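You operate a simulated robot arm through the tools that you are given. There is no shell and no other tool. Be economical: measure what you need, move in short steps, check, and stop when the job is done.

The job below is to be done with a simulated two-armed robot. You get a single attempt, and the scene is never put back.

TASK
On the top of the dark table, fold the cream towel with a blue stripe in half and then in half again.

It is judged by the outcome, as a careful person would: the job done as asked, and still so three seconds after it is handed in. It fails if anything else is knocked over, pushed out of place, dropped, spilled or broken. Flat cloth is picked up by pressing the open fingertips on it (5 to 10 N) and closing them slowly along it; thin cloth reads only 2 to 8 mm in the jaws.

THE ROBOT
Two 7-joint arms with two-finger parallel grippers on one trunk, on a base that drives. Base frame: it is fixed to the floor where the robot stands at the start and does not move with it; the origin is under the middle of the robot, x ahead of it, y to its left, z up; the surface under the hand at the start is at about z = 0.78. Lengths are in m, angles in rad, forces in N, time in s.
The left shoulder is at the start at [0.07, 0.163, 1.095], the right one opposite. With the tool pointing down near the work surface each hand reaches from about 0.4 to 0.88 m from the robot's upright axis, wherever it stands, measured 20 degrees to its own side. Places, roughly: top of the dark table [0.8, -0.4, 0.8]. Payload 3.43 kg a hand.
The tool frame of a hand sits at the grasp point between the pads (the TCP): z along the fingers, y along the line on which they close. The tips reach 0.034 m beyond it. The gripper opens to 0.128 m. The fingers are 0.024 m wide and 0.012 m thick; the gripper's body (0.048 by 0.13 m) begins 0.096 m behind the TCP.
Orientation is told as [roll, pitch, yaw] about the base's x, y, z axes, in that order, counted from this pose: with the fingers straight down and closing along the base's y, the tool's x points along the base's -x, its y along +y and its z along -z.

THE INTERFACE
- The arms move only by the tool drive_tool. It takes "left_moves", "right_moves" or both (then of equal length, played together; a hand with none holds still); each is one flat list of numbers, 7 for each row, row after row: the shift along the base's x, y, z in m, then the turn, a rotation vector about the base's x, y, z in rad, then the opening in per cent of the stroke, from 0 (shut) to 100 (fully open). In form: [dx, dy, dz, rx, ry, rz, hand, dx, dy, dz, rx, ry, rz, hand, ...]. A call has 1 to 12 rows; each row shifts and turns the commanded pose from where the row before left it. Rows are played at 5 a second. More than 0.05 m and 0.15 rad between two rows, or a gripper value outside its range, and nothing of the call is played. A pose out of reach is approached as far as the arm can. The call stops where the force on the tool passes 40 N (or 10 N more than at its start, if that is more) or the arm is blocked; 0.2 s more then pass. Each finger travels about 0.153 m/s and halts on what it meets, pressing with about 25 N; the grip force reading is that of the motor and also rises with nothing between the fingers. The clock runs only during rows and for 0.2 s after the last one: add rows that do not move to give the fingers time. It gives the time, the measured TCP pose, the force on the tool (base axes), the opening and the grip force at its end, in the units of the frame above (readings bear some noise), with the torque about the TCP (base axes, N m) and any sound that the robot's microphone picked up.
- Cameras (640 x 400 px; columns grow to the right, rows downward): "scene" is now at [0.1298, -0.0112, 1.3089]; the picture's right is [-0.17, -0.99, 0.00], its down [-0.71, 0.12, -0.70] and it looks along [0.69, -0.12, -0.72] (base axes); focal length 286 px, centre (320, 200). "left" rides on the left gripper at [0.076, 0.011, -0.16] in its tool frame; the picture's right is [-0.15, 0.99, 0.00], its down [-0.88, -0.13, -0.46] and it looks along [-0.45, -0.07, 0.89] (tool axes); focal length 234 px, centre (320, 200). "right" rides on the right gripper at [0.076, -0.011, -0.16] in its tool frame; the picture's right is [0.15, 0.99, 0.00], its down [-0.88, 0.13, -0.46] and it looks along [-0.45, 0.07, 0.89] (tool axes); focal length 234 px, centre (320, 200). There is no depth. A picture from a camera that has moved, and an enlarged one, comes with that camera's place and axes in the base frame and with its lens.
- get_image(camera): a new picture of that camera. It takes no simulated time.
- slide_trunk(by): slides the trunk up (or, below 0, down) by that many m; the arms and the scene camera ride with it, the base frame stays. It gives what a move gives, with no picture.
- base_move(legs): drives the robot by 1 to 6 legs, each [ahead, left, turn to the left] in m, m and rad, along the robot's own axes; the way and the turn of a leg run together, so that a leg with both is an arc; at most 1.5 m and 3.142 rad a leg. The arms and the cameras ride along, it lands a little off, and it stops where it bumps. It gives what a move gives.
- pan_tilt(pan, tilt): turns the head with the scene camera to pan (to the left, within 1.501 rad either way) and tilt (down, from -0.506 to 1.204), counted from straight ahead of the robot. It gives what a move gives.
- enlarge(camera, box): a new picture of the part [left, top, right, bottom] of that camera's present view, enlarged. It takes no simulated time.
- hand_in(): hands the job in; it is judged then, once.

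Go step by step. Nothing tells you exact positions but the pictures and the camera data: compare them with the known pose of the tool, close in by small moves and look again before you grip or let go. The budget is 120 turns and 92 pictures, counting those below and the enlarged ones. Unless the task says otherwise, let go and move clear before handing in, and close with one line.

The tools are called after "Emit:" as a command line: name --argument value ..., lists and objects as JSON in quotes. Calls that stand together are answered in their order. drive_tool: Moves the arms, as the interface text tells. Its arguments: {"type":"object","properties":{"left_moves":{"type":"array"},"right_moves":{"type":"array"}},"required":[]} The other tools are called the same way: slide_trunk (by) slides the trunk up or down; base_move (legs) drives the base; pan_tilt (pan, tilt) turns the head that bears the scene camera; get_image (camera) takes a picture; enlarge (camera, box) takes an enlarged picture of a part of a camera's view; hand_in () hands the job in.

At the start:

```text
time: 0.0
left_ee_pos: [0.6948, 0.0979, 0.9806]
left_tool_rot: [0.001, -0.002, -0.001]
left_force: [-0.4, 0.7, 1.3]
left_wrist_torque: [-0.02, 0.02, -0.03]
left_finger_gap: 0.1278
left_grip_force: 0.0
right_ee_pos: [0.5692, -0.3098, 1.0222]
right_tool_rot: [-0.002, 0.0, 0.001]
right_force: [-0.3, -0.6, 0.0]
right_wrist_torque: [0.0, 0.0, 0.01]
right_finger_gap: 0.1281
right_grip_force: 0.1
trunk travel left (down, up): [-0.575, 0.365]
robot x, y, heading: [0.004, -0.001, 0.001]
head pan, tilt: [-0.168, 0.798]
```

scene: 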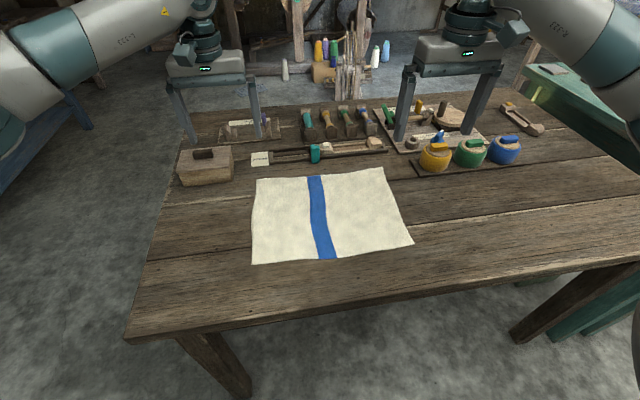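
right: 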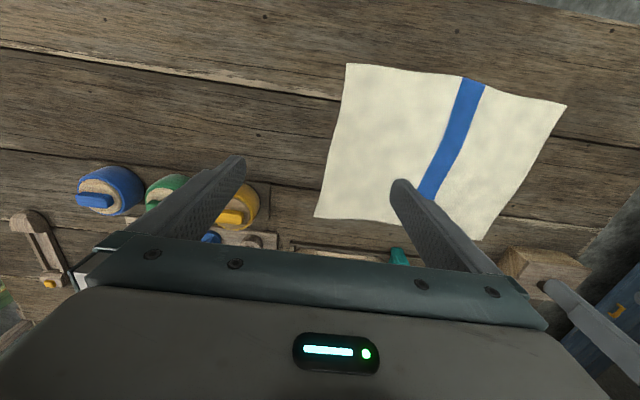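
left: 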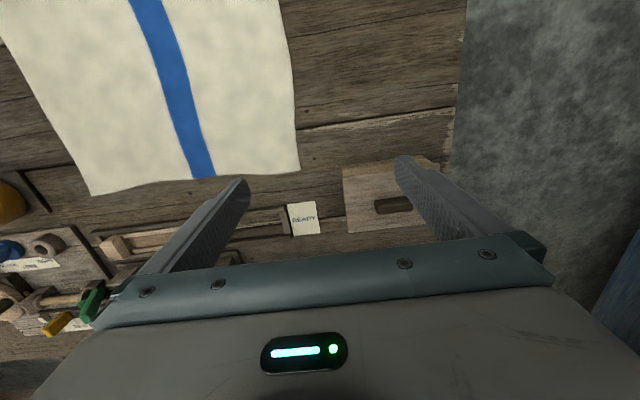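

The towel lies at about x 0.47–0.75, y -0.29 to 0.07, with its stripe along x. I'll fold the far edge to the near edge with both hands, then fold the short way, so I'm backing the base slightly for room.

Emit:
base_move --legs '[[-0.1, 0, 0]]'

Emit:
enlarge --camera "scene" --box '[160, 80, 480, 280]'

```text
time: 1.1
left_ee_pos: [0.5941, 0.0991, 0.9797]
left_tool_rot: [0.001, 0.0, 0.002]
left_force: [-0.8, 0.4, 0.8]
left_wrist_torque: [-0.02, -0.04, 0.0]
left_finger_gap: 0.1282
left_grip_force: 0.1
right_ee_pos: [0.4687, -0.3094, 1.0233]
right_tool_rot: [-0.001, 0.0, 0.0]
right_force: [-0.3, 0.0, -0.3]
right_wrist_torque: [0.01, -0.02, -0.02]
right_finger_gap: 0.1281
right_grip_force: 0.0
trunk travel left (down, up): [-0.575, 0.365]
robot x, y, heading: [-0.1038, -0.0006, -0.001]
head pan, tilt: [-0.168, 0.798]
```

```text
2.00 times, centred on (320, 180) of scene
camera zoom: at [0.0287, -0.0113, 1.3089], right [-0.17, -0.99, 0.0], down [-0.71, 0.12, -0.7], along [0.69, -0.12, -0.72], focal length 572 px, centre (320, 240)
```

zoom: 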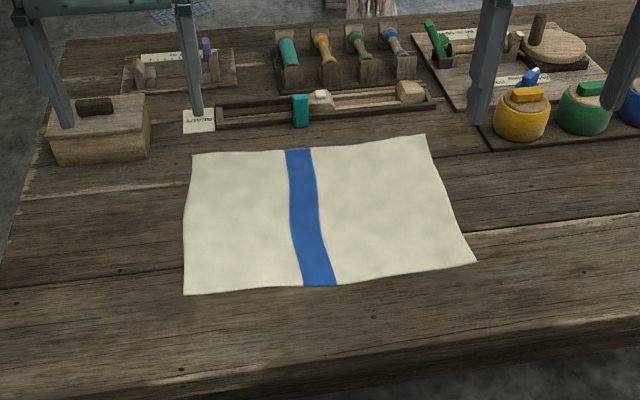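

Corners in view: far left [0.744, 0.061], far right [0.734, -0.302], near left [0.475, 0.075], near right [0.465, -0.284]. I'm moving both hands above the far corners with the fingers partly open.

Emit:
drive_tool --left_moves '[0.022, -0.012, -0.015, 0, 0, 0, 60, 0.022, -0.012, -0.015, 0, 0, 0, 32, 0.022, -0.012, -0.02, 0, 0, 0, 32, 0.022, -0.012, -0.02, 0, 0, 0, 32, 0.022, -0.012, -0.02, 0, 0, 0, 32, 0.022, -0.012, -0.02, 0, 0, 0, 32, 0, 0, 0, 0, 0, 0, 32]' --right_moves '[0.042, 0.007, -0.02, 0, 0, 0, 60, 0.042, 0.007, -0.023, 0, 0, 0, 32, 0.042, 0.007, -0.03, 0, 0, 0, 32, 0.042, 0.007, -0.03, 0, 0, 0, 32, 0.042, 0.007, -0.03, 0, 0, 0, 32, 0.043, 0.007, -0.025, 0, 0, 0, 32, 0, 0, 0, 0, 0, 0, 32]'

Emit:
get_image --camera "left"

Emit:
get_image --camera "right"

Emit:
enlarge --camera "scene" --box '[160, 80, 480, 280]'

```text
refused: row 3 steps farther than a row can; nothing moved
```

```text
87 pictures are left
camera left: at [0.5186, 0.1092, 1.1397], right [0.15, 0.99, 0.0], down [0.88, -0.13, 0.46], along [0.45, -0.07, -0.89], focal length 234 px, centre (320, 200)
```

left: 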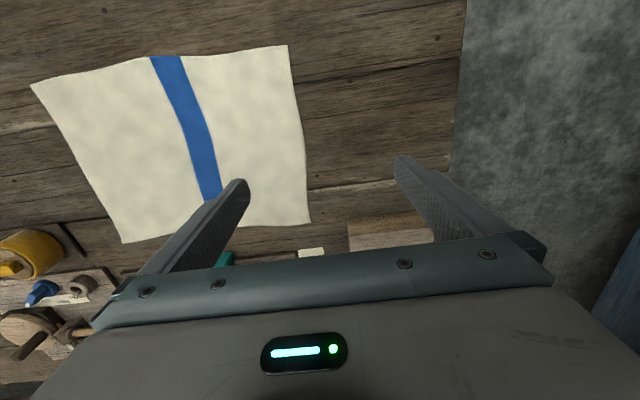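

```text
86 pictures are left
camera right: at [0.3934, -0.3213, 1.1831], right [-0.15, 0.99, 0.0], down [0.88, 0.13, 0.46], along [0.45, 0.07, -0.89], focal length 234 px, centre (320, 200)
```

right: 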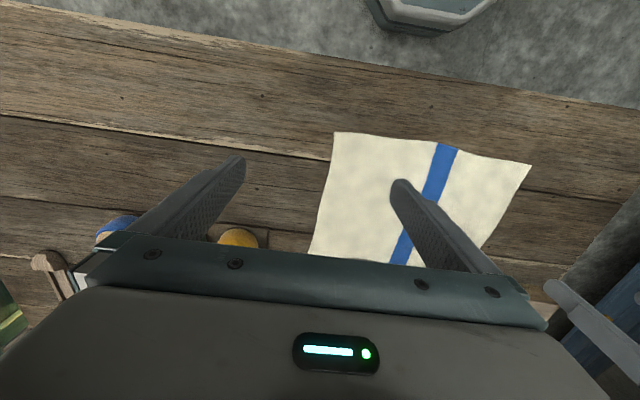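

```text
2.00 times, centred on (320, 180) of scene
camera zoom: at [0.0287, -0.0113, 1.3089], right [-0.17, -0.99, 0.0], down [-0.71, 0.12, -0.7], along [0.69, -0.12, -0.72], focal length 572 px, centre (320, 240)
```

zoom: 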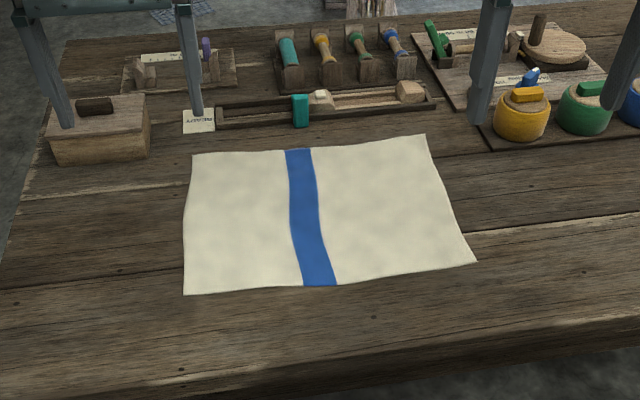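

The step exceeded the per-row limit and nothing moved, so I'm replaying it in smaller rows.

Emit:
drive_tool --left_moves '[0.017, -0.009, -0.015, 0, 0, 0, 60, 0.017, -0.009, -0.015, 0, 0, 0, 32, 0.017, -0.009, -0.015, 0, 0, 0, 32, 0.017, -0.009, -0.015, 0, 0, 0, 32, 0.017, -0.009, -0.015, 0, 0, 0, 32, 0.017, -0.009, -0.015, 0, 0, 0, 32, 0.016, -0.009, -0.015, 0, 0, 0, 32, 0.016, -0.009, -0.015, 0, 0, 0, 32, 0, 0, 0, 0, 0, 0, 32]' --right_moves '[0.032, 0.005, -0.02, 0, 0, 0, 60, 0.032, 0.005, -0.02, 0, 0, 0, 32, 0.032, 0.005, -0.02, 0, 0, 0, 32, 0.032, 0.005, -0.02, 0, 0, 0, 32, 0.032, 0.005, -0.02, 0, 0, 0, 32, 0.031, 0.005, -0.02, 0, 0, 0, 32, 0.031, 0.006, -0.02, 0, 0, 0, 32, 0.031, 0.006, -0.02, 0, 0, 0, 32, 0, 0, 0, 0, 0, 0, 32]'

Emit:
get_image --camera "left"

Emit:
get_image --camera "right"

Emit:
enlarge --camera "scene" --box '[160, 80, 480, 280]'

```text
time: 3.1
left_ee_pos: [0.7082, 0.0331, 0.8674]
left_tool_rot: [0.001, 0.0, -0.001]
left_force: [0.1, -0.5, 0.5]
left_wrist_torque: [0.04, -0.02, 0.02]
left_finger_gap: 0.0411
left_grip_force: 0.0
left hand out of reach, approached as far as the arm can: row 8
right_ee_pos: [0.7213, -0.2686, 0.8644]
right_tool_rot: [0.003, -0.001, 0.0]
right_force: [0.5, 0.5, -0.4]
right_wrist_torque: [0.02, -0.03, 0.01]
right_finger_gap: 0.0408
right_grip_force: 0.0
trunk travel left (down, up): [-0.575, 0.365]
robot x, y, heading: [-0.1021, -0.0012, 0.001]
head pan, tilt: [-0.168, 0.798]
```

```text
84 pictures are left
camera left: at [0.6334, 0.0431, 1.0269], right [0.15, 0.99, 0.0], down [0.88, -0.13, 0.46], along [0.45, -0.07, -0.89], focal length 234 px, centre (320, 200)
```

left: 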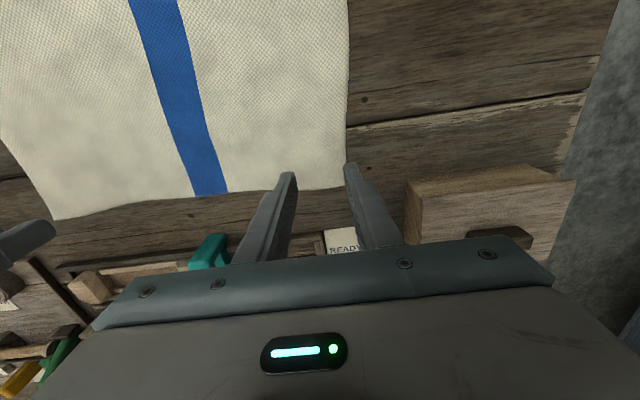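

```text
83 pictures are left
camera right: at [0.6457, -0.2816, 1.0234], right [-0.15, 0.99, 0.0], down [0.88, 0.13, 0.46], along [0.45, 0.07, -0.89], focal length 234 px, centre (320, 200)
```

right: 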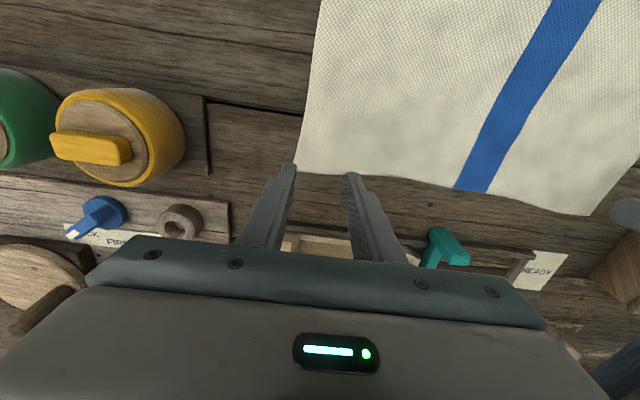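

```text
2.00 times, centred on (320, 180) of scene
camera zoom: at [0.0283, -0.0132, 1.309], right [-0.17, -0.99, 0.0], down [-0.71, 0.12, -0.7], along [0.69, -0.12, -0.72], focal length 572 px, centre (320, 240)
```

zoom: 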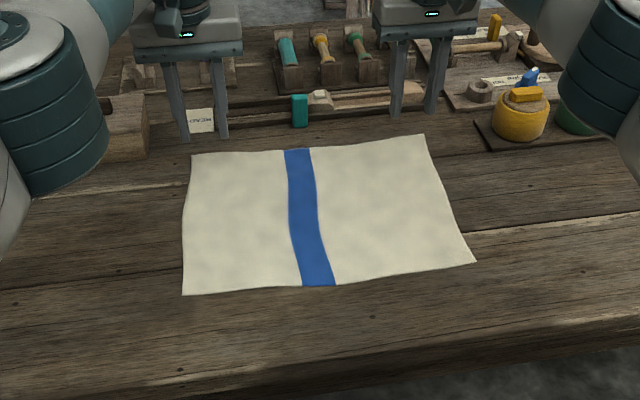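

Both far corners check out at x≈0.746 (left) and 0.737 (right). The left arm ran out of reach, so I'll drive forward 4 cm and bring the hands back over the edge.

Emit:
base_move --legs '[[0.04, 0, 0]]'

```text
time: 4.0
left_ee_pos: [0.7488, 0.0329, 0.8661]
left_tool_rot: [0.0, -0.001, 0.001]
left_force: [0.6, 0.2, -0.9]
left_wrist_torque: [0.02, 0.01, 0.0]
left_finger_gap: 0.0412
left_grip_force: 0.0
right_ee_pos: [0.7607, -0.2683, 0.8638]
right_tool_rot: [0.0, 0.002, -0.001]
right_force: [1.1, 0.6, -0.1]
right_wrist_torque: [0.02, 0.0, 0.02]
right_finger_gap: 0.0409
right_grip_force: 0.1
trunk travel left (down, up): [-0.575, 0.365]
robot x, y, heading: [-0.0614, -0.0007, -0.002]
head pan, tilt: [-0.168, 0.798]
```

Hands are back in reach; I'm aligning over the edge and lowering to just above the cloth.

Emit:
drive_tool --left_moves '[-0.017, -0.004, 0, 0, 0, 0, 32, 0, 0, -0.02, 0, 0, 0, 32, 0, 0, -0.015, 0, 0, 0, 32]' --right_moves '[-0.037, 0.003, 0, 0, 0, 0, 32, 0, 0, -0.02, 0, 0, 0, 32, 0, 0, -0.013, 0, 0, 0, 32]'

Emit:
get_image --camera "left"

Emit:
get_image --camera "right"

```text
time: 4.8
left_ee_pos: [0.7309, 0.0282, 0.8305]
left_tool_rot: [0.0, -0.001, 0.001]
left_force: [0.5, 0.1, 0.4]
left_wrist_torque: [-0.01, -0.01, 0.01]
left_finger_gap: 0.0414
left_grip_force: 0.1
right_ee_pos: [0.7247, -0.2653, 0.8316]
right_tool_rot: [0.0, 0.0, -0.001]
right_force: [0.4, -0.7, 0.2]
right_wrist_torque: [0.01, 0.01, 0.0]
right_finger_gap: 0.041
right_grip_force: 0.0
trunk travel left (down, up): [-0.575, 0.365]
robot x, y, heading: [-0.0613, -0.0037, 0.002]
head pan, tilt: [-0.168, 0.798]
```

```text
81 pictures are left
camera left: at [0.656, 0.0397, 0.9906], right [0.15, 0.99, 0.0], down [0.88, -0.13, 0.46], along [0.45, -0.07, -0.89], focal length 234 px, centre (320, 200)
```

left: 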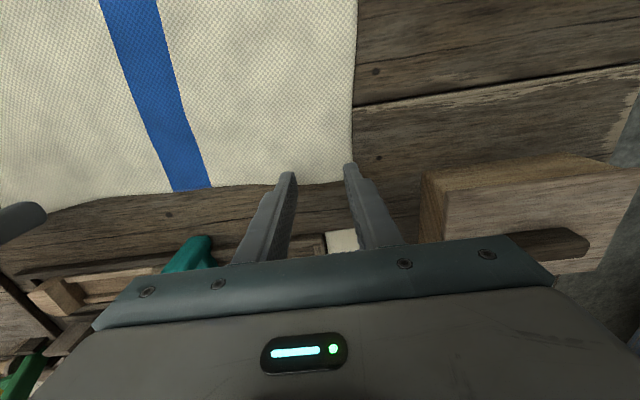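

```text
80 pictures are left
camera right: at [0.6486, -0.2763, 0.9909], right [-0.15, 0.99, 0.0], down [0.88, 0.13, 0.46], along [0.45, 0.07, -0.89], focal length 234 px, centre (320, 200)
```

right: 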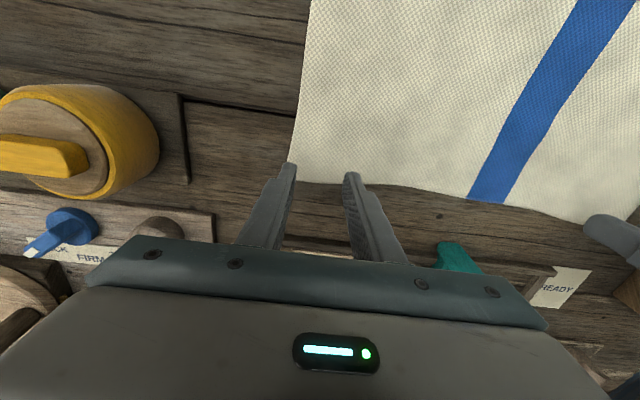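

The outer fingers sit slightly past the side edges, so I'm shifting inward and then lowering to near contact.

Emit:
drive_tool --left_moves '[-0.001, -0.007, 0, 0, 0, 0, 32, 0, 0, -0.008, 0, 0, 0, 32, 0, 0, -0.005, 0, 0, 0, 32]' --right_moves '[-0.005, 0.012, 0, 0, 0, 0, 32, 0, 0, -0.009, 0, 0, 0, 32, 0, 0, -0.005, 0, 0, 0, 32]'

```text
time: 5.6
left_ee_pos: [0.7304, 0.0229, 0.8187]
left_tool_rot: [-0.001, -0.001, -0.001]
left_force: [0.3, -0.5, -0.5]
left_wrist_torque: [0.03, 0.0, 0.03]
left_finger_gap: 0.0412
left_grip_force: 0.2
right_ee_pos: [0.7194, -0.2517, 0.8169]
right_tool_rot: [-0.001, 0.0, -0.003]
right_force: [-0.2, 0.2, 0.8]
right_wrist_torque: [0.0, 0.0, -0.01]
right_finger_gap: 0.041
right_grip_force: 0.1
trunk travel left (down, up): [-0.575, 0.365]
robot x, y, heading: [-0.0607, -0.0006, -0.003]
head pan, tilt: [-0.168, 0.798]
```

No contact yet; I'm lowering in small steps.

Emit:
drive_tool --left_moves '[0, 0, -0.003, 0, 0, 0, 32, 0, 0, 0, 0, 0, 0, 32]' --right_moves '[0, 0, -0.002, 0, 0, 0, 32, 0, 0, 0, 0, 0, 0, 32]'

```text
time: 6.2
left_ee_pos: [0.7313, 0.0236, 0.8167]
left_tool_rot: [0.0, 0.002, 0.0]
left_force: [0.2, 0.9, 0.3]
left_wrist_torque: [0.0, -0.01, -0.05]
left_finger_gap: 0.0409
left_grip_force: 0.1
right_ee_pos: [0.7189, -0.2517, 0.8157]
right_tool_rot: [-0.001, -0.001, -0.002]
right_force: [-0.5, -1.9, 6.4]
right_wrist_torque: [-0.06, 0.0, 0.0]
right_finger_gap: 0.0411
right_grip_force: 0.0
trunk travel left (down, up): [-0.575, 0.365]
robot x, y, heading: [-0.061, 0.0013, 0.001]
head pan, tilt: [-0.168, 0.798]
```

The right hand is pressing at 6 N; I'm bringing the left to contact too.

Emit:
drive_tool --left_moves '[0, 0, -0.0015, 0, 0, 0, 32, 0, 0, 0, 0, 0, 0, 32]'

```text
time: 6.8
left_ee_pos: [0.73, 0.0243, 0.8161]
left_tool_rot: [0.0, -0.002, 0.0]
left_force: [1.4, -1.1, 7.9]
left_wrist_torque: [0.03, -0.06, -0.01]
left_finger_gap: 0.0408
left_grip_force: 0.1
right_ee_pos: [0.7193, -0.2528, 0.8162]
right_tool_rot: [0.0, -0.001, 0.0]
right_force: [1.1, -1.6, 6.6]
right_wrist_torque: [-0.03, -0.06, 0.02]
right_finger_gap: 0.041
right_grip_force: 0.0
trunk travel left (down, up): [-0.575, 0.365]
robot x, y, heading: [-0.0642, -0.0017, 0.002]
head pan, tilt: [-0.168, 0.798]
```

Both press at 6–8 N, so I'm closing the fingers slowly along the cloth.

Emit:
drive_tool --left_moves '[0, 0, 0, 0, 0, 0, 29, 0, 0, 0, 0, 0, 0, 26, 0, 0, 0, 0, 0, 0, 23, 0, 0, 0, 0, 0, 0, 20, 0, 0, 0, 0, 0, 0, 17, 0, 0, 0, 0, 0, 0, 14, 0, 0, 0, 0, 0, 0, 11, 0, 0, 0, 0, 0, 0, 8, 0, 0, 0, 0, 0, 0, 5, 0, 0, 0, 0, 0, 0, 2, 0, 0, 0, 0, 0, 0, 0, 0, 0, 0, 0, 0, 0, 0]' --right_moves '[0, 0, 0, 0, 0, 0, 29, 0, 0, 0, 0, 0, 0, 26, 0, 0, 0, 0, 0, 0, 23, 0, 0, 0, 0, 0, 0, 20, 0, 0, 0, 0, 0, 0, 17, 0, 0, 0, 0, 0, 0, 14, 0, 0, 0, 0, 0, 0, 11, 0, 0, 0, 0, 0, 0, 8, 0, 0, 0, 0, 0, 0, 5, 0, 0, 0, 0, 0, 0, 2, 0, 0, 0, 0, 0, 0, 0, 0, 0, 0, 0, 0, 0, 0]'

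Emit:
get_image --camera "left"

Emit:
get_image --camera "right"

```text
time: 9.4
left_ee_pos: [0.7301, 0.0245, 0.8156]
left_tool_rot: [0.0, -0.002, 0.0]
left_force: [0.1, 0.0, 12.0]
left_wrist_torque: [0.02, 0.02, -0.03]
left_finger_gap: 0.0025
left_grip_force: 25.4
right_ee_pos: [0.7181, -0.2534, 0.8151]
right_tool_rot: [-0.001, -0.002, -0.001]
right_force: [0.5, 1.0, 2.3]
right_wrist_torque: [-0.03, -0.01, 0.02]
right_finger_gap: 0.0001
right_grip_force: 24.9
trunk travel left (down, up): [-0.575, 0.365]
robot x, y, heading: [-0.0644, -0.0056, -0.001]
head pan, tilt: [-0.168, 0.798]
```

```text
79 pictures are left
camera left: at [0.6539, 0.0339, 0.9751], right [0.15, 0.99, 0.0], down [0.88, -0.13, 0.46], along [0.45, -0.07, -0.89], focal length 234 px, centre (320, 200)
```

left: 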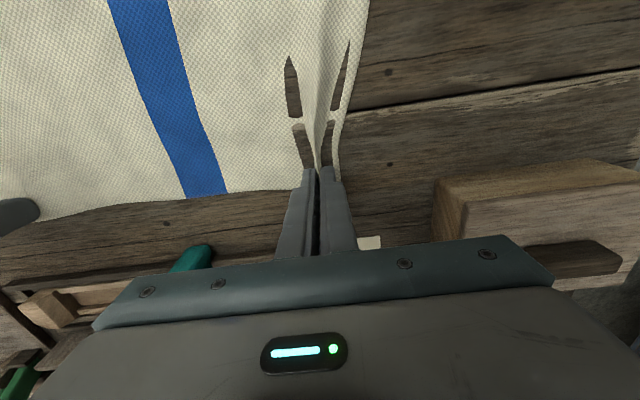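

```text
78 pictures are left
camera right: at [0.6422, -0.2647, 0.9757], right [-0.15, 0.99, 0.0], down [0.88, 0.13, 0.46], along [0.45, 0.07, -0.89], focal length 234 px, centre (320, 200)
```

right: 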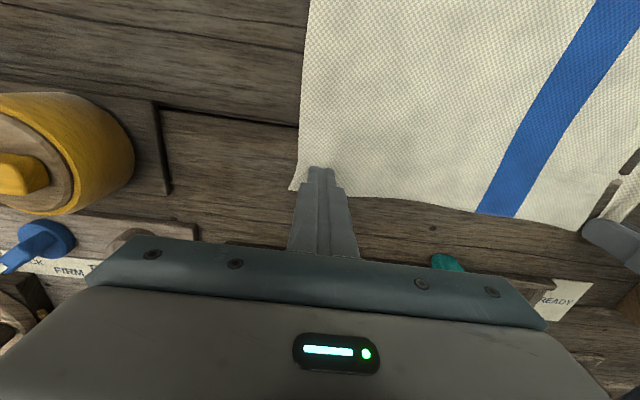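

The left hand has gripped cloth (2.5 mm), but the right slipped shut empty. I'm retrying the right with firmer pressure.

Emit:
drive_tool --right_moves '[0, 0, 0.012, 0, 0, 0, 0, 0, 0.001, 0, 0, 0, 0, 32, 0, 0, 0, 0, 0, 0, 32, 0, 0, -0.009, 0, 0, 0, 32, 0, 0, -0.004, 0, 0, 0, 32, 0, 0, 0, 0, 0, 0, 32]'

```text
time: 10.8
left_ee_pos: [0.729, 0.0239, 0.8153]
left_tool_rot: [-0.001, -0.002, -0.001]
left_force: [1.2, 1.4, 11.6]
left_wrist_torque: [0.01, 0.0, 0.0]
left_finger_gap: 0.0028
left_grip_force: 24.7
right_ee_pos: [0.7173, -0.2531, 0.8154]
right_tool_rot: [0.001, -0.001, -0.003]
right_force: [-1.4, -0.4, 7.9]
right_wrist_torque: [0.02, 0.06, 0.0]
right_finger_gap: 0.041
right_grip_force: 0.0
trunk travel left (down, up): [-0.575, 0.365]
robot x, y, heading: [-0.059, -0.0011, -0.001]
head pan, tilt: [-0.168, 0.798]
```

Emit:
drive_tool --right_moves '[0, 0, -0.0006, 0, 0, 0, 32, 0, 0, 0, 0, 0, 0, 30, 0, 0, 0, 0, 0, 0, 28, 0, 0, 0, 0, 0, 0, 26, 0, 0, 0, 0, 0, 0, 24, 0, 0, 0, 0, 0, 0, 22, 0, 0, 0, 0, 0, 0, 20, 0, 0, 0, 0, 0, 0, 18, 0, 0, 0, 0, 0, 0, 16]'

Emit:
get_image --camera "right"

```text
time: 12.8
left_ee_pos: [0.7298, 0.0231, 0.8157]
left_tool_rot: [0.0, 0.0, 0.0]
left_force: [-0.1, -1.9, 1.6]
left_wrist_torque: [-0.07, 0.02, -0.04]
left_finger_gap: 0.0027
left_grip_force: 24.9
right_ee_pos: [0.7176, -0.2506, 0.8153]
right_tool_rot: [0.001, -0.003, -0.001]
right_force: [0.0, -0.6, 22.6]
right_wrist_torque: [0.05, 0.0, -0.02]
right_finger_gap: 0.0197
right_grip_force: 0.1
trunk travel left (down, up): [-0.575, 0.365]
robot x, y, heading: [-0.0618, -0.0003, -0.0]
head pan, tilt: [-0.168, 0.798]
```

```text
77 pictures are left
camera right: at [0.6414, -0.2634, 0.9752], right [-0.15, 0.99, 0.0], down [0.88, 0.13, 0.46], along [0.45, 0.07, -0.89], focal length 234 px, centre (320, 200)
```

right: 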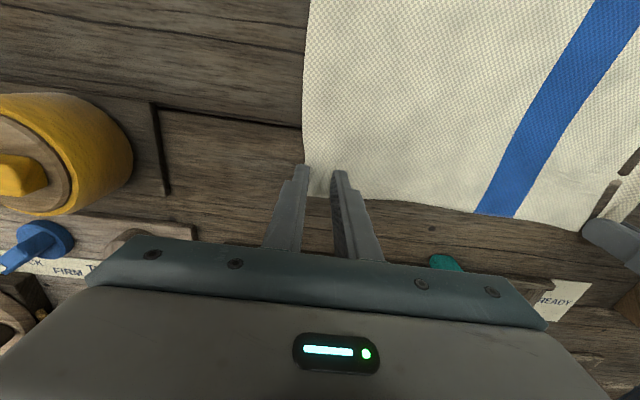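

The cloth is gathering, and the press is a bit high at 22 N, so I'm easing up a hair and finishing the close.

Emit:
drive_tool --right_moves '[0, 0, 0.0004, 0, 0, 0, 14, 0, 0, 0, 0, 0, 0, 12, 0, 0, 0, 0, 0, 0, 10, 0, 0, 0, 0, 0, 0, 8, 0, 0, 0, 0, 0, 0, 6, 0, 0, 0, 0, 0, 0, 4, 0, 0, 0, 0, 0, 0, 2, 0, 0, 0, 0, 0, 0, 0, 0, 0, 0, 0, 0, 0, 0]'

Emit:
get_image --camera "right"

```text
time: 14.8
left_ee_pos: [0.7296, 0.0241, 0.8159]
left_tool_rot: [0.001, -0.002, 0.0]
left_force: [0.3, -1.1, 1.2]
left_wrist_torque: [0.0, 0.02, 0.0]
left_finger_gap: 0.0023
left_grip_force: 25.2
right_ee_pos: [0.7172, -0.2522, 0.8159]
right_tool_rot: [-0.001, 0.0, 0.001]
right_force: [-1.9, 1.4, 18.3]
right_wrist_torque: [0.03, 0.06, 0.04]
right_finger_gap: 0.0111
right_grip_force: 25.2
trunk travel left (down, up): [-0.575, 0.365]
robot x, y, heading: [-0.0599, 0.0034, 0.004]
head pan, tilt: [-0.168, 0.798]
```

```text
76 pictures are left
camera right: at [0.6417, -0.2635, 0.9753], right [-0.15, 0.99, 0.0], down [0.88, 0.13, 0.46], along [0.45, 0.07, -0.89], focal length 234 px, centre (320, 200)
```

right: 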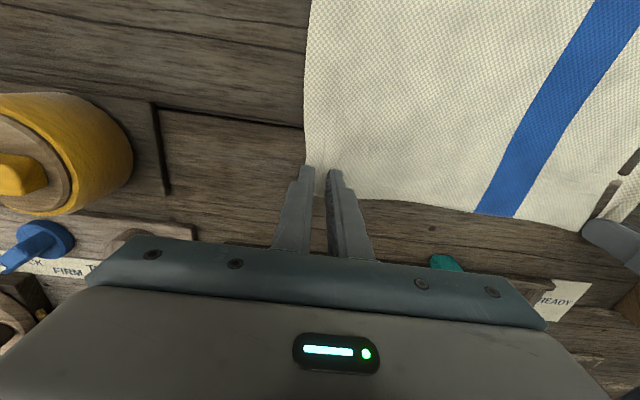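

The fingers stopped at 11 mm, possibly bunched cloth or table friction. I'm easing up by 1 mm to see.

Emit:
drive_tool --right_moves '[0, 0, 0.001, 0, 0, 0, 0, 0, 0, 0, 0, 0, 0, 0]'

Emit:
get_image --camera "right"

```text
time: 15.4
left_ee_pos: [0.7295, 0.0246, 0.8151]
left_tool_rot: [-0.001, -0.001, 0.0]
left_force: [-1.2, -0.6, 4.0]
left_wrist_torque: [-0.04, 0.07, 0.01]
left_finger_gap: 0.0025
left_grip_force: 24.9
right_ee_pos: [0.718, -0.2534, 0.8157]
right_tool_rot: [-0.002, -0.002, 0.0]
right_force: [-0.6, 2.0, 12.1]
right_wrist_torque: [0.05, -0.02, -0.01]
right_finger_gap: 0.0109
right_grip_force: 25.4
trunk travel left (down, up): [-0.575, 0.365]
robot x, y, heading: [-0.0598, 0.0039, 0.001]
head pan, tilt: [-0.168, 0.798]
```

```text
75 pictures are left
camera right: at [0.6419, -0.2634, 0.9755], right [-0.15, 0.99, 0.0], down [0.88, 0.13, 0.46], along [0.45, 0.07, -0.89], focal length 234 px, centre (320, 200)
```

right: 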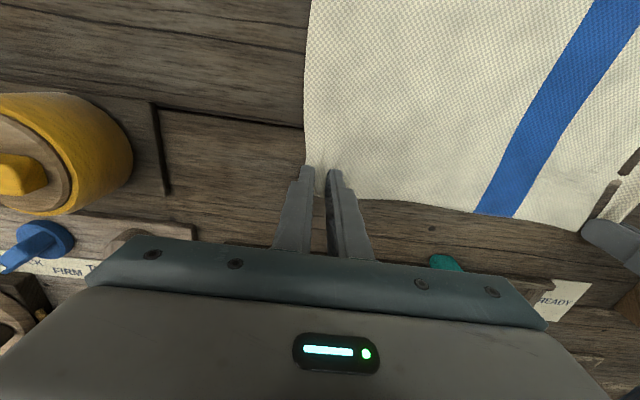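

Emit:
enlarge --camera "right" --box '[240, 120, 400, 220]'

Emit:
enlarge --camera "left" --box '[240, 20, 400, 220]'

```text
4.00 times, centred on (320, 170) of right
camera zoom: at [0.6419, -0.2634, 0.9755], right [-0.15, 0.99, 0.0], down [0.88, 0.13, 0.46], along [0.45, 0.07, -0.89], focal length 937 px, centre (320, 320)
```

zoom: 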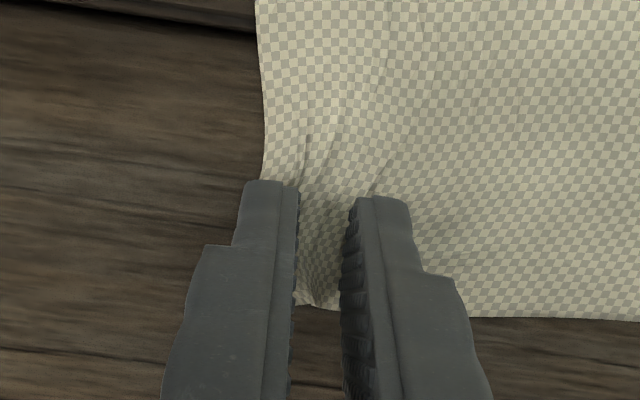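

```text
2.00 times, centred on (320, 120) of left
camera zoom: at [0.6537, 0.0342, 0.9753], right [0.15, 0.99, 0.0], down [0.88, -0.13, 0.46], along [0.45, -0.07, -0.89], focal length 468 px, centre (320, 360)
```

zoom: 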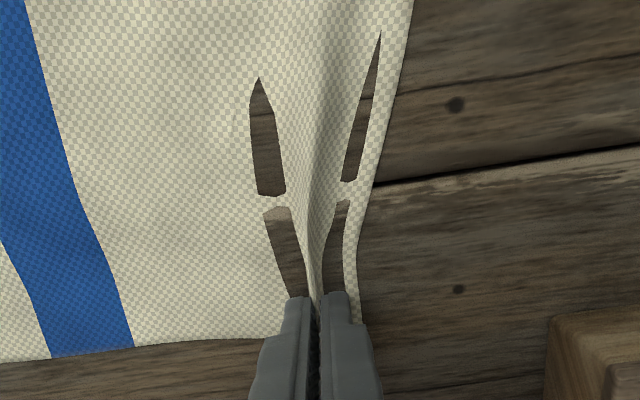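

The right hand has a small bunch between the tips. I'm easing up further in 1 mm steps so the fingers can finish closing on it.

Emit:
drive_tool --right_moves '[0, 0, 0.001, 0, 0, 0, 0, 0, 0, 0.001, 0, 0, 0, 0, 0, 0, 0, 0, 0, 0, 0]'

Emit:
enlarge --camera "right" --box '[240, 120, 400, 220]'

```text
time: 16.2
left_ee_pos: [0.7298, 0.0226, 0.8163]
left_tool_rot: [0.001, -0.001, 0.001]
left_force: [-1.5, -0.5, 9.3]
left_wrist_torque: [-0.02, 0.1, 0.01]
left_finger_gap: 0.0028
left_grip_force: 24.5
right_ee_pos: [0.7181, -0.2511, 0.8165]
right_tool_rot: [0.001, -0.001, 0.001]
right_force: [-1.0, 3.0, 4.4]
right_wrist_torque: [0.1, 0.03, 0.01]
right_finger_gap: 0.0089
right_grip_force: 25.3
trunk travel left (down, up): [-0.575, 0.365]
robot x, y, heading: [-0.059, 0.0008, -0.005]
head pan, tilt: [-0.168, 0.798]
```

```text
4.00 times, centred on (320, 170) of right
camera zoom: at [0.6418, -0.2632, 0.9773], right [-0.15, 0.99, 0.0], down [0.88, 0.13, 0.46], along [0.45, 0.07, -0.89], focal length 937 px, centre (320, 320)
```

zoom: 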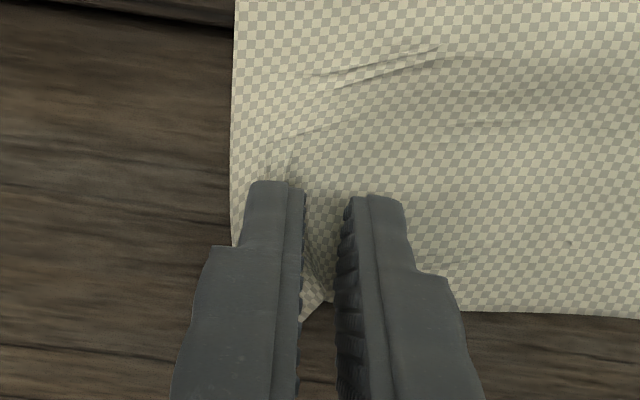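

Cloth is bunched at about 9 mm. I'm lifting both hands 1.5 cm as a test.

Emit:
drive_tool --left_moves '[0, 0, 0.003, 0, 0, 0, 0, 0, 0, 0.004, 0, 0, 0, 0, 0, 0, 0.008, 0, 0, 0, 0, 0, 0, 0, 0, 0, 0, 0]' --right_moves '[0, 0, 0.003, 0, 0, 0, 0, 0, 0, 0.004, 0, 0, 0, 0, 0, 0, 0.008, 0, 0, 0, 0, 0, 0, 0, 0, 0, 0, 0]'

Emit:
get_image --camera "right"

Emit:
get_image --camera "scene"

```text
time: 17.2
left_ee_pos: [0.7315, 0.0234, 0.8289]
left_tool_rot: [-0.001, -0.001, -0.001]
left_force: [0.6, -5.9, -0.3]
left_wrist_torque: [-0.16, 0.01, 0.02]
left_finger_gap: 0.0026
left_grip_force: 25.5
right_ee_pos: [0.7184, -0.2519, 0.8313]
right_tool_rot: [-0.002, -0.001, 0.0]
right_force: [0.0, 5.1, 0.4]
right_wrist_torque: [0.18, 0.03, 0.0]
right_finger_gap: 0.0018
right_grip_force: 24.8
trunk travel left (down, up): [-0.575, 0.365]
robot x, y, heading: [-0.0652, 0.0014, -0.001]
head pan, tilt: [-0.168, 0.798]
```

```text
71 pictures are left
camera right: at [0.6429, -0.2638, 0.9907], right [-0.15, 0.99, 0.0], down [0.88, 0.13, 0.46], along [0.45, 0.07, -0.89], focal length 234 px, centre (320, 200)
```

right: 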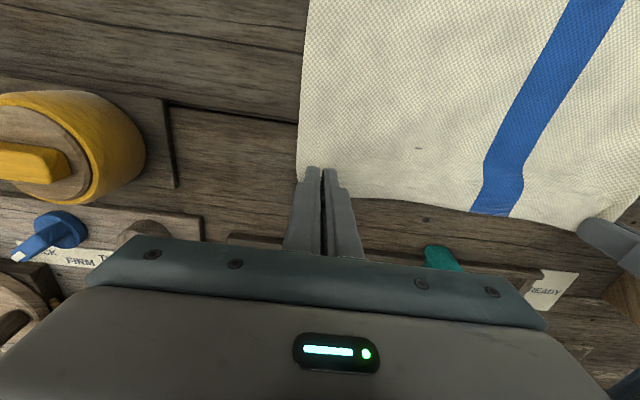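

```text
70 pictures are left
camera scene: at [0.0684, -0.0114, 1.3089], right [-0.17, -0.99, 0.0], down [-0.71, 0.12, -0.7], along [0.69, -0.12, -0.72], focal length 286 px, centre (320, 200)
```

scene: 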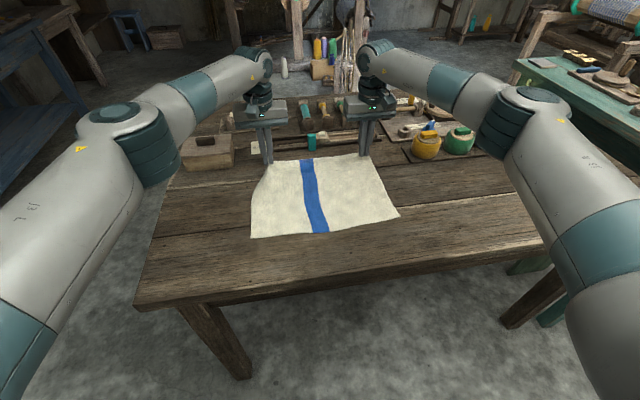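

Both hands hold the cloth (gaps 2.6 and 1.8 mm, about 5 N tension between them). I'm relaxing that slightly and lifting the edge through the first half of the fold arc while tilting the fingers forward.

Emit:
drive_tool --left_moves '[-0.005, -0.003, 0.021, 0, -0.075, 0, 0, -0.009, -0.003, 0.02, 0, -0.075, 0, 0, -0.0135, 0, 0.0185, 0, -0.075, 0, 0, -0.017, 0, 0.016, 0, -0.075, 0, 0, -0.02, 0, 0.013, 0, -0.075, 0, 0, -0.023, 0, 0.0095, 0, -0.075, 0, 0, -0.025, 0, 0.0055, 0, -0.075, 0, 0, -0.0255, 0, 0.001, 0, -0.075, 0, 0]' --right_moves '[-0.005, 0.003, 0.021, 0, -0.075, 0, 0, -0.009, 0.003, 0.02, 0, -0.075, 0, 0, -0.0135, 0, 0.0185, 0, -0.075, 0, 0, -0.017, 0, 0.016, 0, -0.075, 0, 0, -0.02, 0, 0.013, 0, -0.075, 0, 0, -0.023, 0, 0.0095, 0, -0.075, 0, 0, -0.025, 0, 0.0055, 0, -0.075, 0, 0, -0.0255, 0, 0.001, 0, -0.075, 0, 0]'

Emit:
get_image --camera "scene"

```text
time: 19.0
left_ee_pos: [0.5918, 0.0185, 0.9347]
left_tool_rot: [-0.001, -0.603, 0.0]
left_force: [0.1, 0.1, -0.2]
left_wrist_torque: [0.01, -0.03, -0.02]
left_finger_gap: 0.0024
left_grip_force: 24.4
right_ee_pos: [0.5793, -0.2463, 0.9361]
right_tool_rot: [0.002, -0.604, -0.001]
right_force: [0.6, -0.4, 0.1]
right_wrist_torque: [-0.01, -0.01, 0.03]
right_finger_gap: 0.0019
right_grip_force: 25.5
trunk travel left (down, up): [-0.575, 0.365]
robot x, y, heading: [-0.0612, 0.0015, -0.003]
head pan, tilt: [-0.168, 0.798]
```

```text
69 pictures are left
camera scene: at [0.067, -0.0115, 1.3091], right [-0.17, -0.99, 0.0], down [-0.7, 0.12, -0.7], along [0.69, -0.12, -0.71], focal length 286 px, centre (320, 200)
```

scene: 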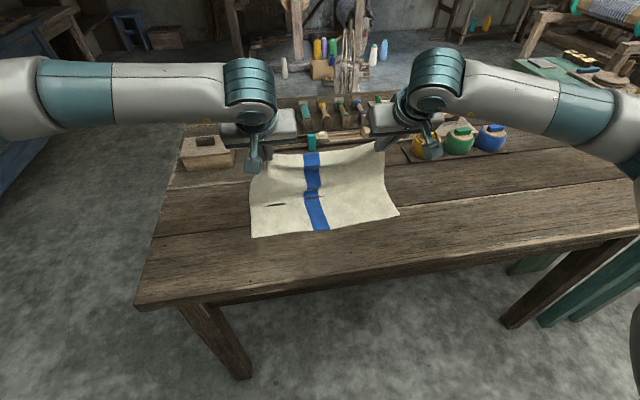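

Let me look closer at whether the cloth is still in both hands.

Emit:
enlarge --camera "scene" --box '[210, 90, 450, 240]'

Emit:
get_image --camera "left"

Emit:
get_image --camera "right"

```text
2.67 times, centred on (330, 165) of scene
camera zoom: at [0.067, -0.0115, 1.3091], right [-0.17, -0.99, 0.0], down [-0.7, 0.12, -0.7], along [0.69, -0.12, -0.71], focal length 763 px, centre (293, 293)
```

zoom: 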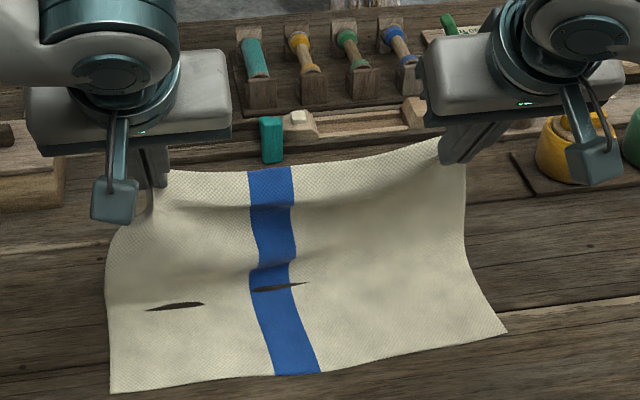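

```text
67 pictures are left
camera left: at [0.4394, 0.0284, 1.0228], right [0.12, 0.99, 0.08], down [0.47, -0.13, 0.87], along [0.88, -0.07, -0.48], focal length 234 px, centre (320, 200)
```

left: 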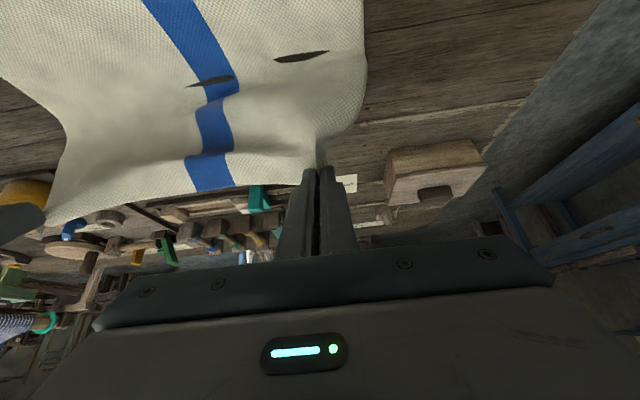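

```text
66 pictures are left
camera right: at [0.4263, -0.2578, 1.0252], right [-0.12, 0.99, -0.08], down [0.47, 0.13, 0.87], along [0.88, 0.07, -0.48], focal length 234 px, centre (320, 200)
```

right: 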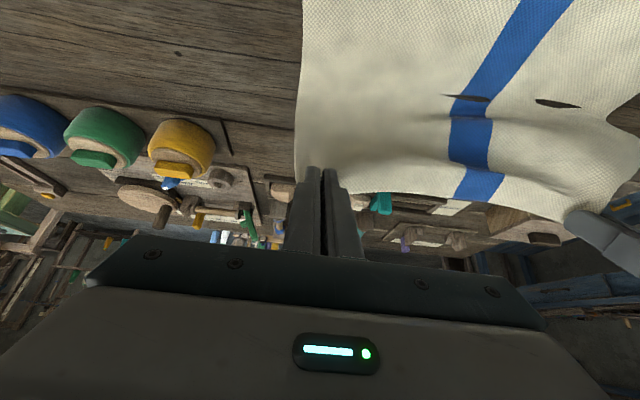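

Both corners are held and the near half is staying put. I'll drop 2 cm, then use a short base reverse, which carries the hands in the fold direction and gives arm room.

Emit:
drive_tool --left_moves '[-0.01, 0, -0.008, 0, -0.05, 0, 0, -0.008, 0, -0.01, 0, -0.05, 0, 0]' --right_moves '[-0.01, 0, -0.008, 0, -0.05, 0, 0, -0.008, 0, -0.01, 0, -0.05, 0, 0]'

Emit:
base_move --legs '[[-0.05, 0, 0]]'

Emit:
enlarge --camera "scene" --box '[200, 80, 460, 243]'

```text
time: 19.6
left_ee_pos: [0.5745, 0.0183, 0.9151]
left_tool_rot: [0.001, -0.7, 0.002]
left_force: [0.4, -1.0, -1.2]
left_wrist_torque: [0.0, 0.02, 0.03]
left_finger_gap: 0.0026
left_grip_force: 24.9
right_ee_pos: [0.5628, -0.2476, 0.9179]
right_tool_rot: [0.002, -0.702, -0.001]
right_force: [-0.4, 0.0, 1.1]
right_wrist_torque: [0.01, 0.03, 0.0]
right_finger_gap: 0.002
right_grip_force: 24.9
trunk travel left (down, up): [-0.575, 0.365]
robot x, y, heading: [-0.0594, -0.001, -0.001]
head pan, tilt: [-0.168, 0.798]
```

```text
time: 20.6
left_ee_pos: [0.5235, 0.0177, 0.9161]
left_tool_rot: [0.001, -0.7, -0.002]
left_force: [-0.3, -0.1, -0.5]
left_wrist_torque: [0.01, -0.04, 0.0]
left_finger_gap: 0.0026
left_grip_force: 25.7
right_ee_pos: [0.5112, -0.2462, 0.9177]
right_tool_rot: [-0.001, -0.703, -0.002]
right_force: [0.4, 0.8, 0.3]
right_wrist_torque: [0.0, -0.01, 0.02]
right_finger_gap: 0.0017
right_grip_force: 24.7
trunk travel left (down, up): [-0.575, 0.365]
robot x, y, heading: [-0.1148, -0.0016, 0.001]
head pan, tilt: [-0.168, 0.798]
```

```text
2.45 times, centred on (330, 162) of scene
camera zoom: at [0.0174, -0.0114, 1.309], right [-0.17, -0.99, 0.0], down [-0.7, 0.12, -0.7], along [0.69, -0.12, -0.71], focal length 702 px, centre (296, 294)
```

zoom: 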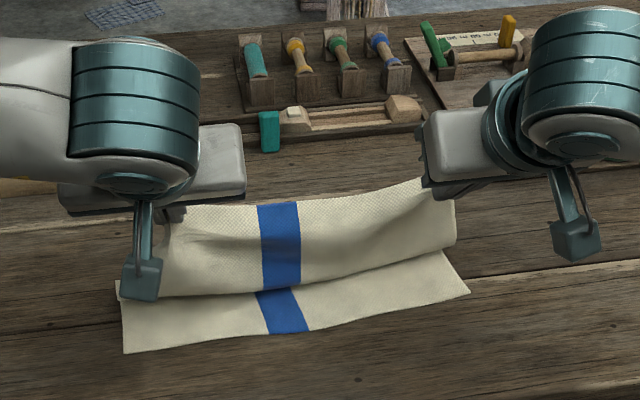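

The fold is forming well. I'm finishing the arc down to the near edge with more forward tilt.

Emit:
drive_tool --left_moves '[-0.016, 0, -0.008, 0, -0.055, 0, 0, -0.013, 0, -0.011, 0, -0.055, 0, 0, -0.011, 0, -0.013, 0, -0.055, 0, 0, -0.008, 0, -0.014, 0, -0.055, 0, 0, -0.006, 0, -0.014, 0, -0.055, 0, 0, -0.004, 0, -0.014, 0, -0.055, 0, 0, -0.003, 0, -0.014, 0, -0.055, 0, 0, -0.002, 0, -0.008, 0, -0.055, 0, 0]' --right_moves '[-0.016, 0, -0.008, 0, -0.055, 0, 0, -0.013, 0, -0.011, 0, -0.055, 0, 0, -0.011, 0, -0.013, 0, -0.055, 0, 0, -0.008, 0, -0.014, 0, -0.055, 0, 0, -0.006, 0, -0.014, 0, -0.055, 0, 0, -0.004, 0, -0.014, 0, -0.055, 0, 0, -0.003, 0, -0.014, 0, -0.055, 0, 0, -0.002, 0, -0.008, 0, -0.055, 0, 0]'

Emit:
enlarge --camera "scene" --box '[200, 80, 460, 243]'

Emit:
get_image --camera "left"

Emit:
get_image --camera "right"

```text
time: 22.4
left_ee_pos: [0.4605, 0.015, 0.8195]
left_tool_rot: [0.001, -1.141, -0.001]
left_force: [-0.6, -1.0, 0.1]
left_wrist_torque: [-0.02, 0.01, 0.02]
left_finger_gap: 0.0027
left_grip_force: 25.4
right_ee_pos: [0.4581, -0.2475, 0.8582]
right_tool_rot: [0.003, -0.966, -0.004]
right_force: [-0.9, 1.4, -0.3]
right_wrist_torque: [0.02, 0.0, 0.05]
right_finger_gap: 0.002
right_grip_force: 24.9
right hand out of reach, approached as far as the arm can: row 6, 7, 8
trunk travel left (down, up): [-0.575, 0.365]
robot x, y, heading: [-0.1129, -0.001, -0.003]
head pan, tilt: [-0.168, 0.798]
```

```text
2.45 times, centred on (330, 162) of scene
camera zoom: at [0.0182, -0.0125, 1.3089], right [-0.17, -0.99, 0.0], down [-0.71, 0.12, -0.7], along [0.69, -0.12, -0.72], focal length 702 px, centre (296, 294)
```

zoom: 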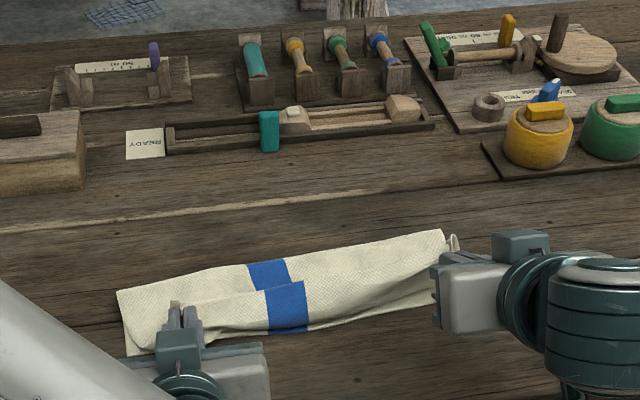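

```text
63 pictures are left
camera left: at [0.2846, 0.0262, 0.8169], right [0.06, 0.99, 0.13], down [-0.05, -0.13, 0.99], along [1.0, -0.07, 0.04], focal length 234 px, centre (320, 200)
```

left: 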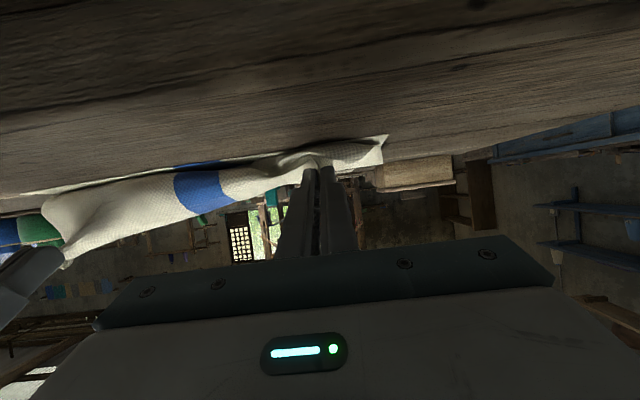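

```text
62 pictures are left
camera right: at [0.2839, -0.2587, 0.8867], right [-0.08, 0.99, -0.12], down [0.12, 0.13, 0.98], along [0.99, 0.07, -0.13], focal length 234 px, centre (320, 200)
```

right: 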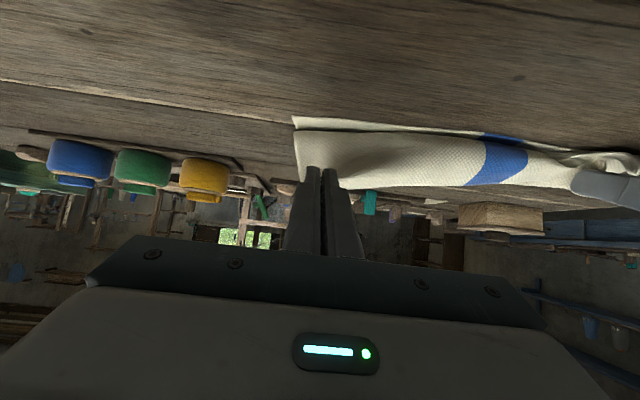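

The left is in place, but the right ran into an arm limit at this tilt. I'm relaxing the right tilt so it can come down.

Emit:
drive_tool --right_moves '[0.002, 0, 0, 0, 0.1, 0, 0, 0.003, 0, 0, 0, 0.1, 0, 0, 0.002, 0, 0, 0, 0.08, 0, 0, 0, 0, 0, 0, 0, 0, 0]'

```text
time: 23.4
left_ee_pos: [0.4615, 0.0164, 0.8181]
left_tool_rot: [0.001, -1.139, 0.0]
left_force: [0.5, 0.5, 1.3]
left_wrist_torque: [-0.01, -0.03, -0.02]
left_finger_gap: 0.0027
left_grip_force: 25.6
right_ee_pos: [0.4651, -0.2469, 0.8581]
right_tool_rot: [0.001, -0.686, -0.001]
right_force: [0.0, 0.3, -0.6]
right_wrist_torque: [-0.02, 0.01, 0.06]
right_finger_gap: 0.0018
right_grip_force: 25.0
trunk travel left (down, up): [-0.575, 0.365]
robot x, y, heading: [-0.114, 0.0, 0.001]
head pan, tilt: [-0.168, 0.798]
```

The right command is clamped to its measured pose, so I'm lowering it from here.

Emit:
drive_tool --right_moves '[-0.002, 0, -0.012, 0, 0, 0, 0, -0.002, 0, -0.012, 0, 0, 0, 0, -0.002, 0, -0.01, 0, 0, 0, 0]'

Emit:
enlarge --camera "scene" --box '[220, 140, 420, 265]'

Emit:
get_image --camera "right"

```text
time: 24.2
left_ee_pos: [0.4611, 0.017, 0.8185]
left_tool_rot: [0.001, -1.139, -0.001]
left_force: [0.1, -0.3, 1.4]
left_wrist_torque: [0.0, -0.01, 0.01]
left_finger_gap: 0.0027
left_grip_force: 25.4
right_ee_pos: [0.4598, -0.2478, 0.8256]
right_tool_rot: [0.003, -0.688, -0.001]
right_force: [-0.5, 1.0, 1.2]
right_wrist_torque: [-0.01, 0.0, 0.01]
right_finger_gap: 0.002
right_grip_force: 25.0
trunk travel left (down, up): [-0.575, 0.365]
robot x, y, heading: [-0.1095, 0.0027, -0.006]
head pan, tilt: [-0.168, 0.798]
```

```text
3.20 times, centred on (320, 202) of scene
camera zoom: at [0.0185, -0.0116, 1.3089], right [-0.17, -0.99, 0.0], down [-0.71, 0.12, -0.7], along [0.69, -0.12, -0.72], focal length 916 px, centre (320, 192)
```

zoom: 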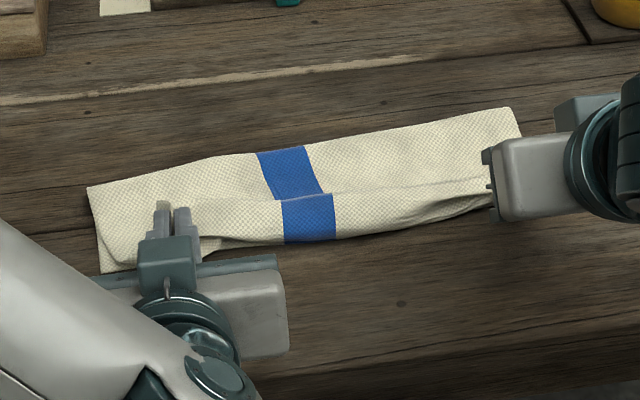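

```text
60 pictures are left
camera right: at [0.2991, -0.2586, 0.9006], right [-0.11, 0.99, -0.09], down [0.39, 0.13, 0.91], along [0.91, 0.07, -0.4], focal length 234 px, centre (320, 200)
```

right: 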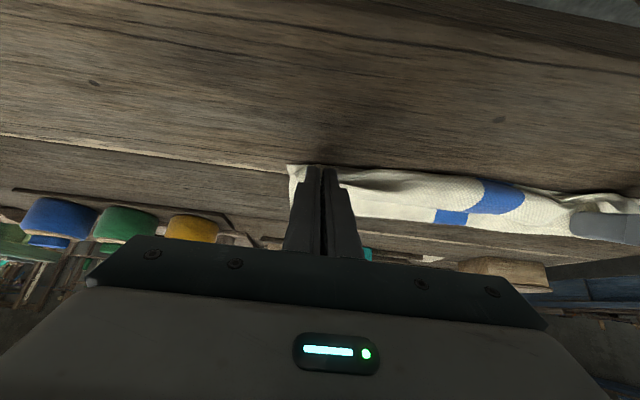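

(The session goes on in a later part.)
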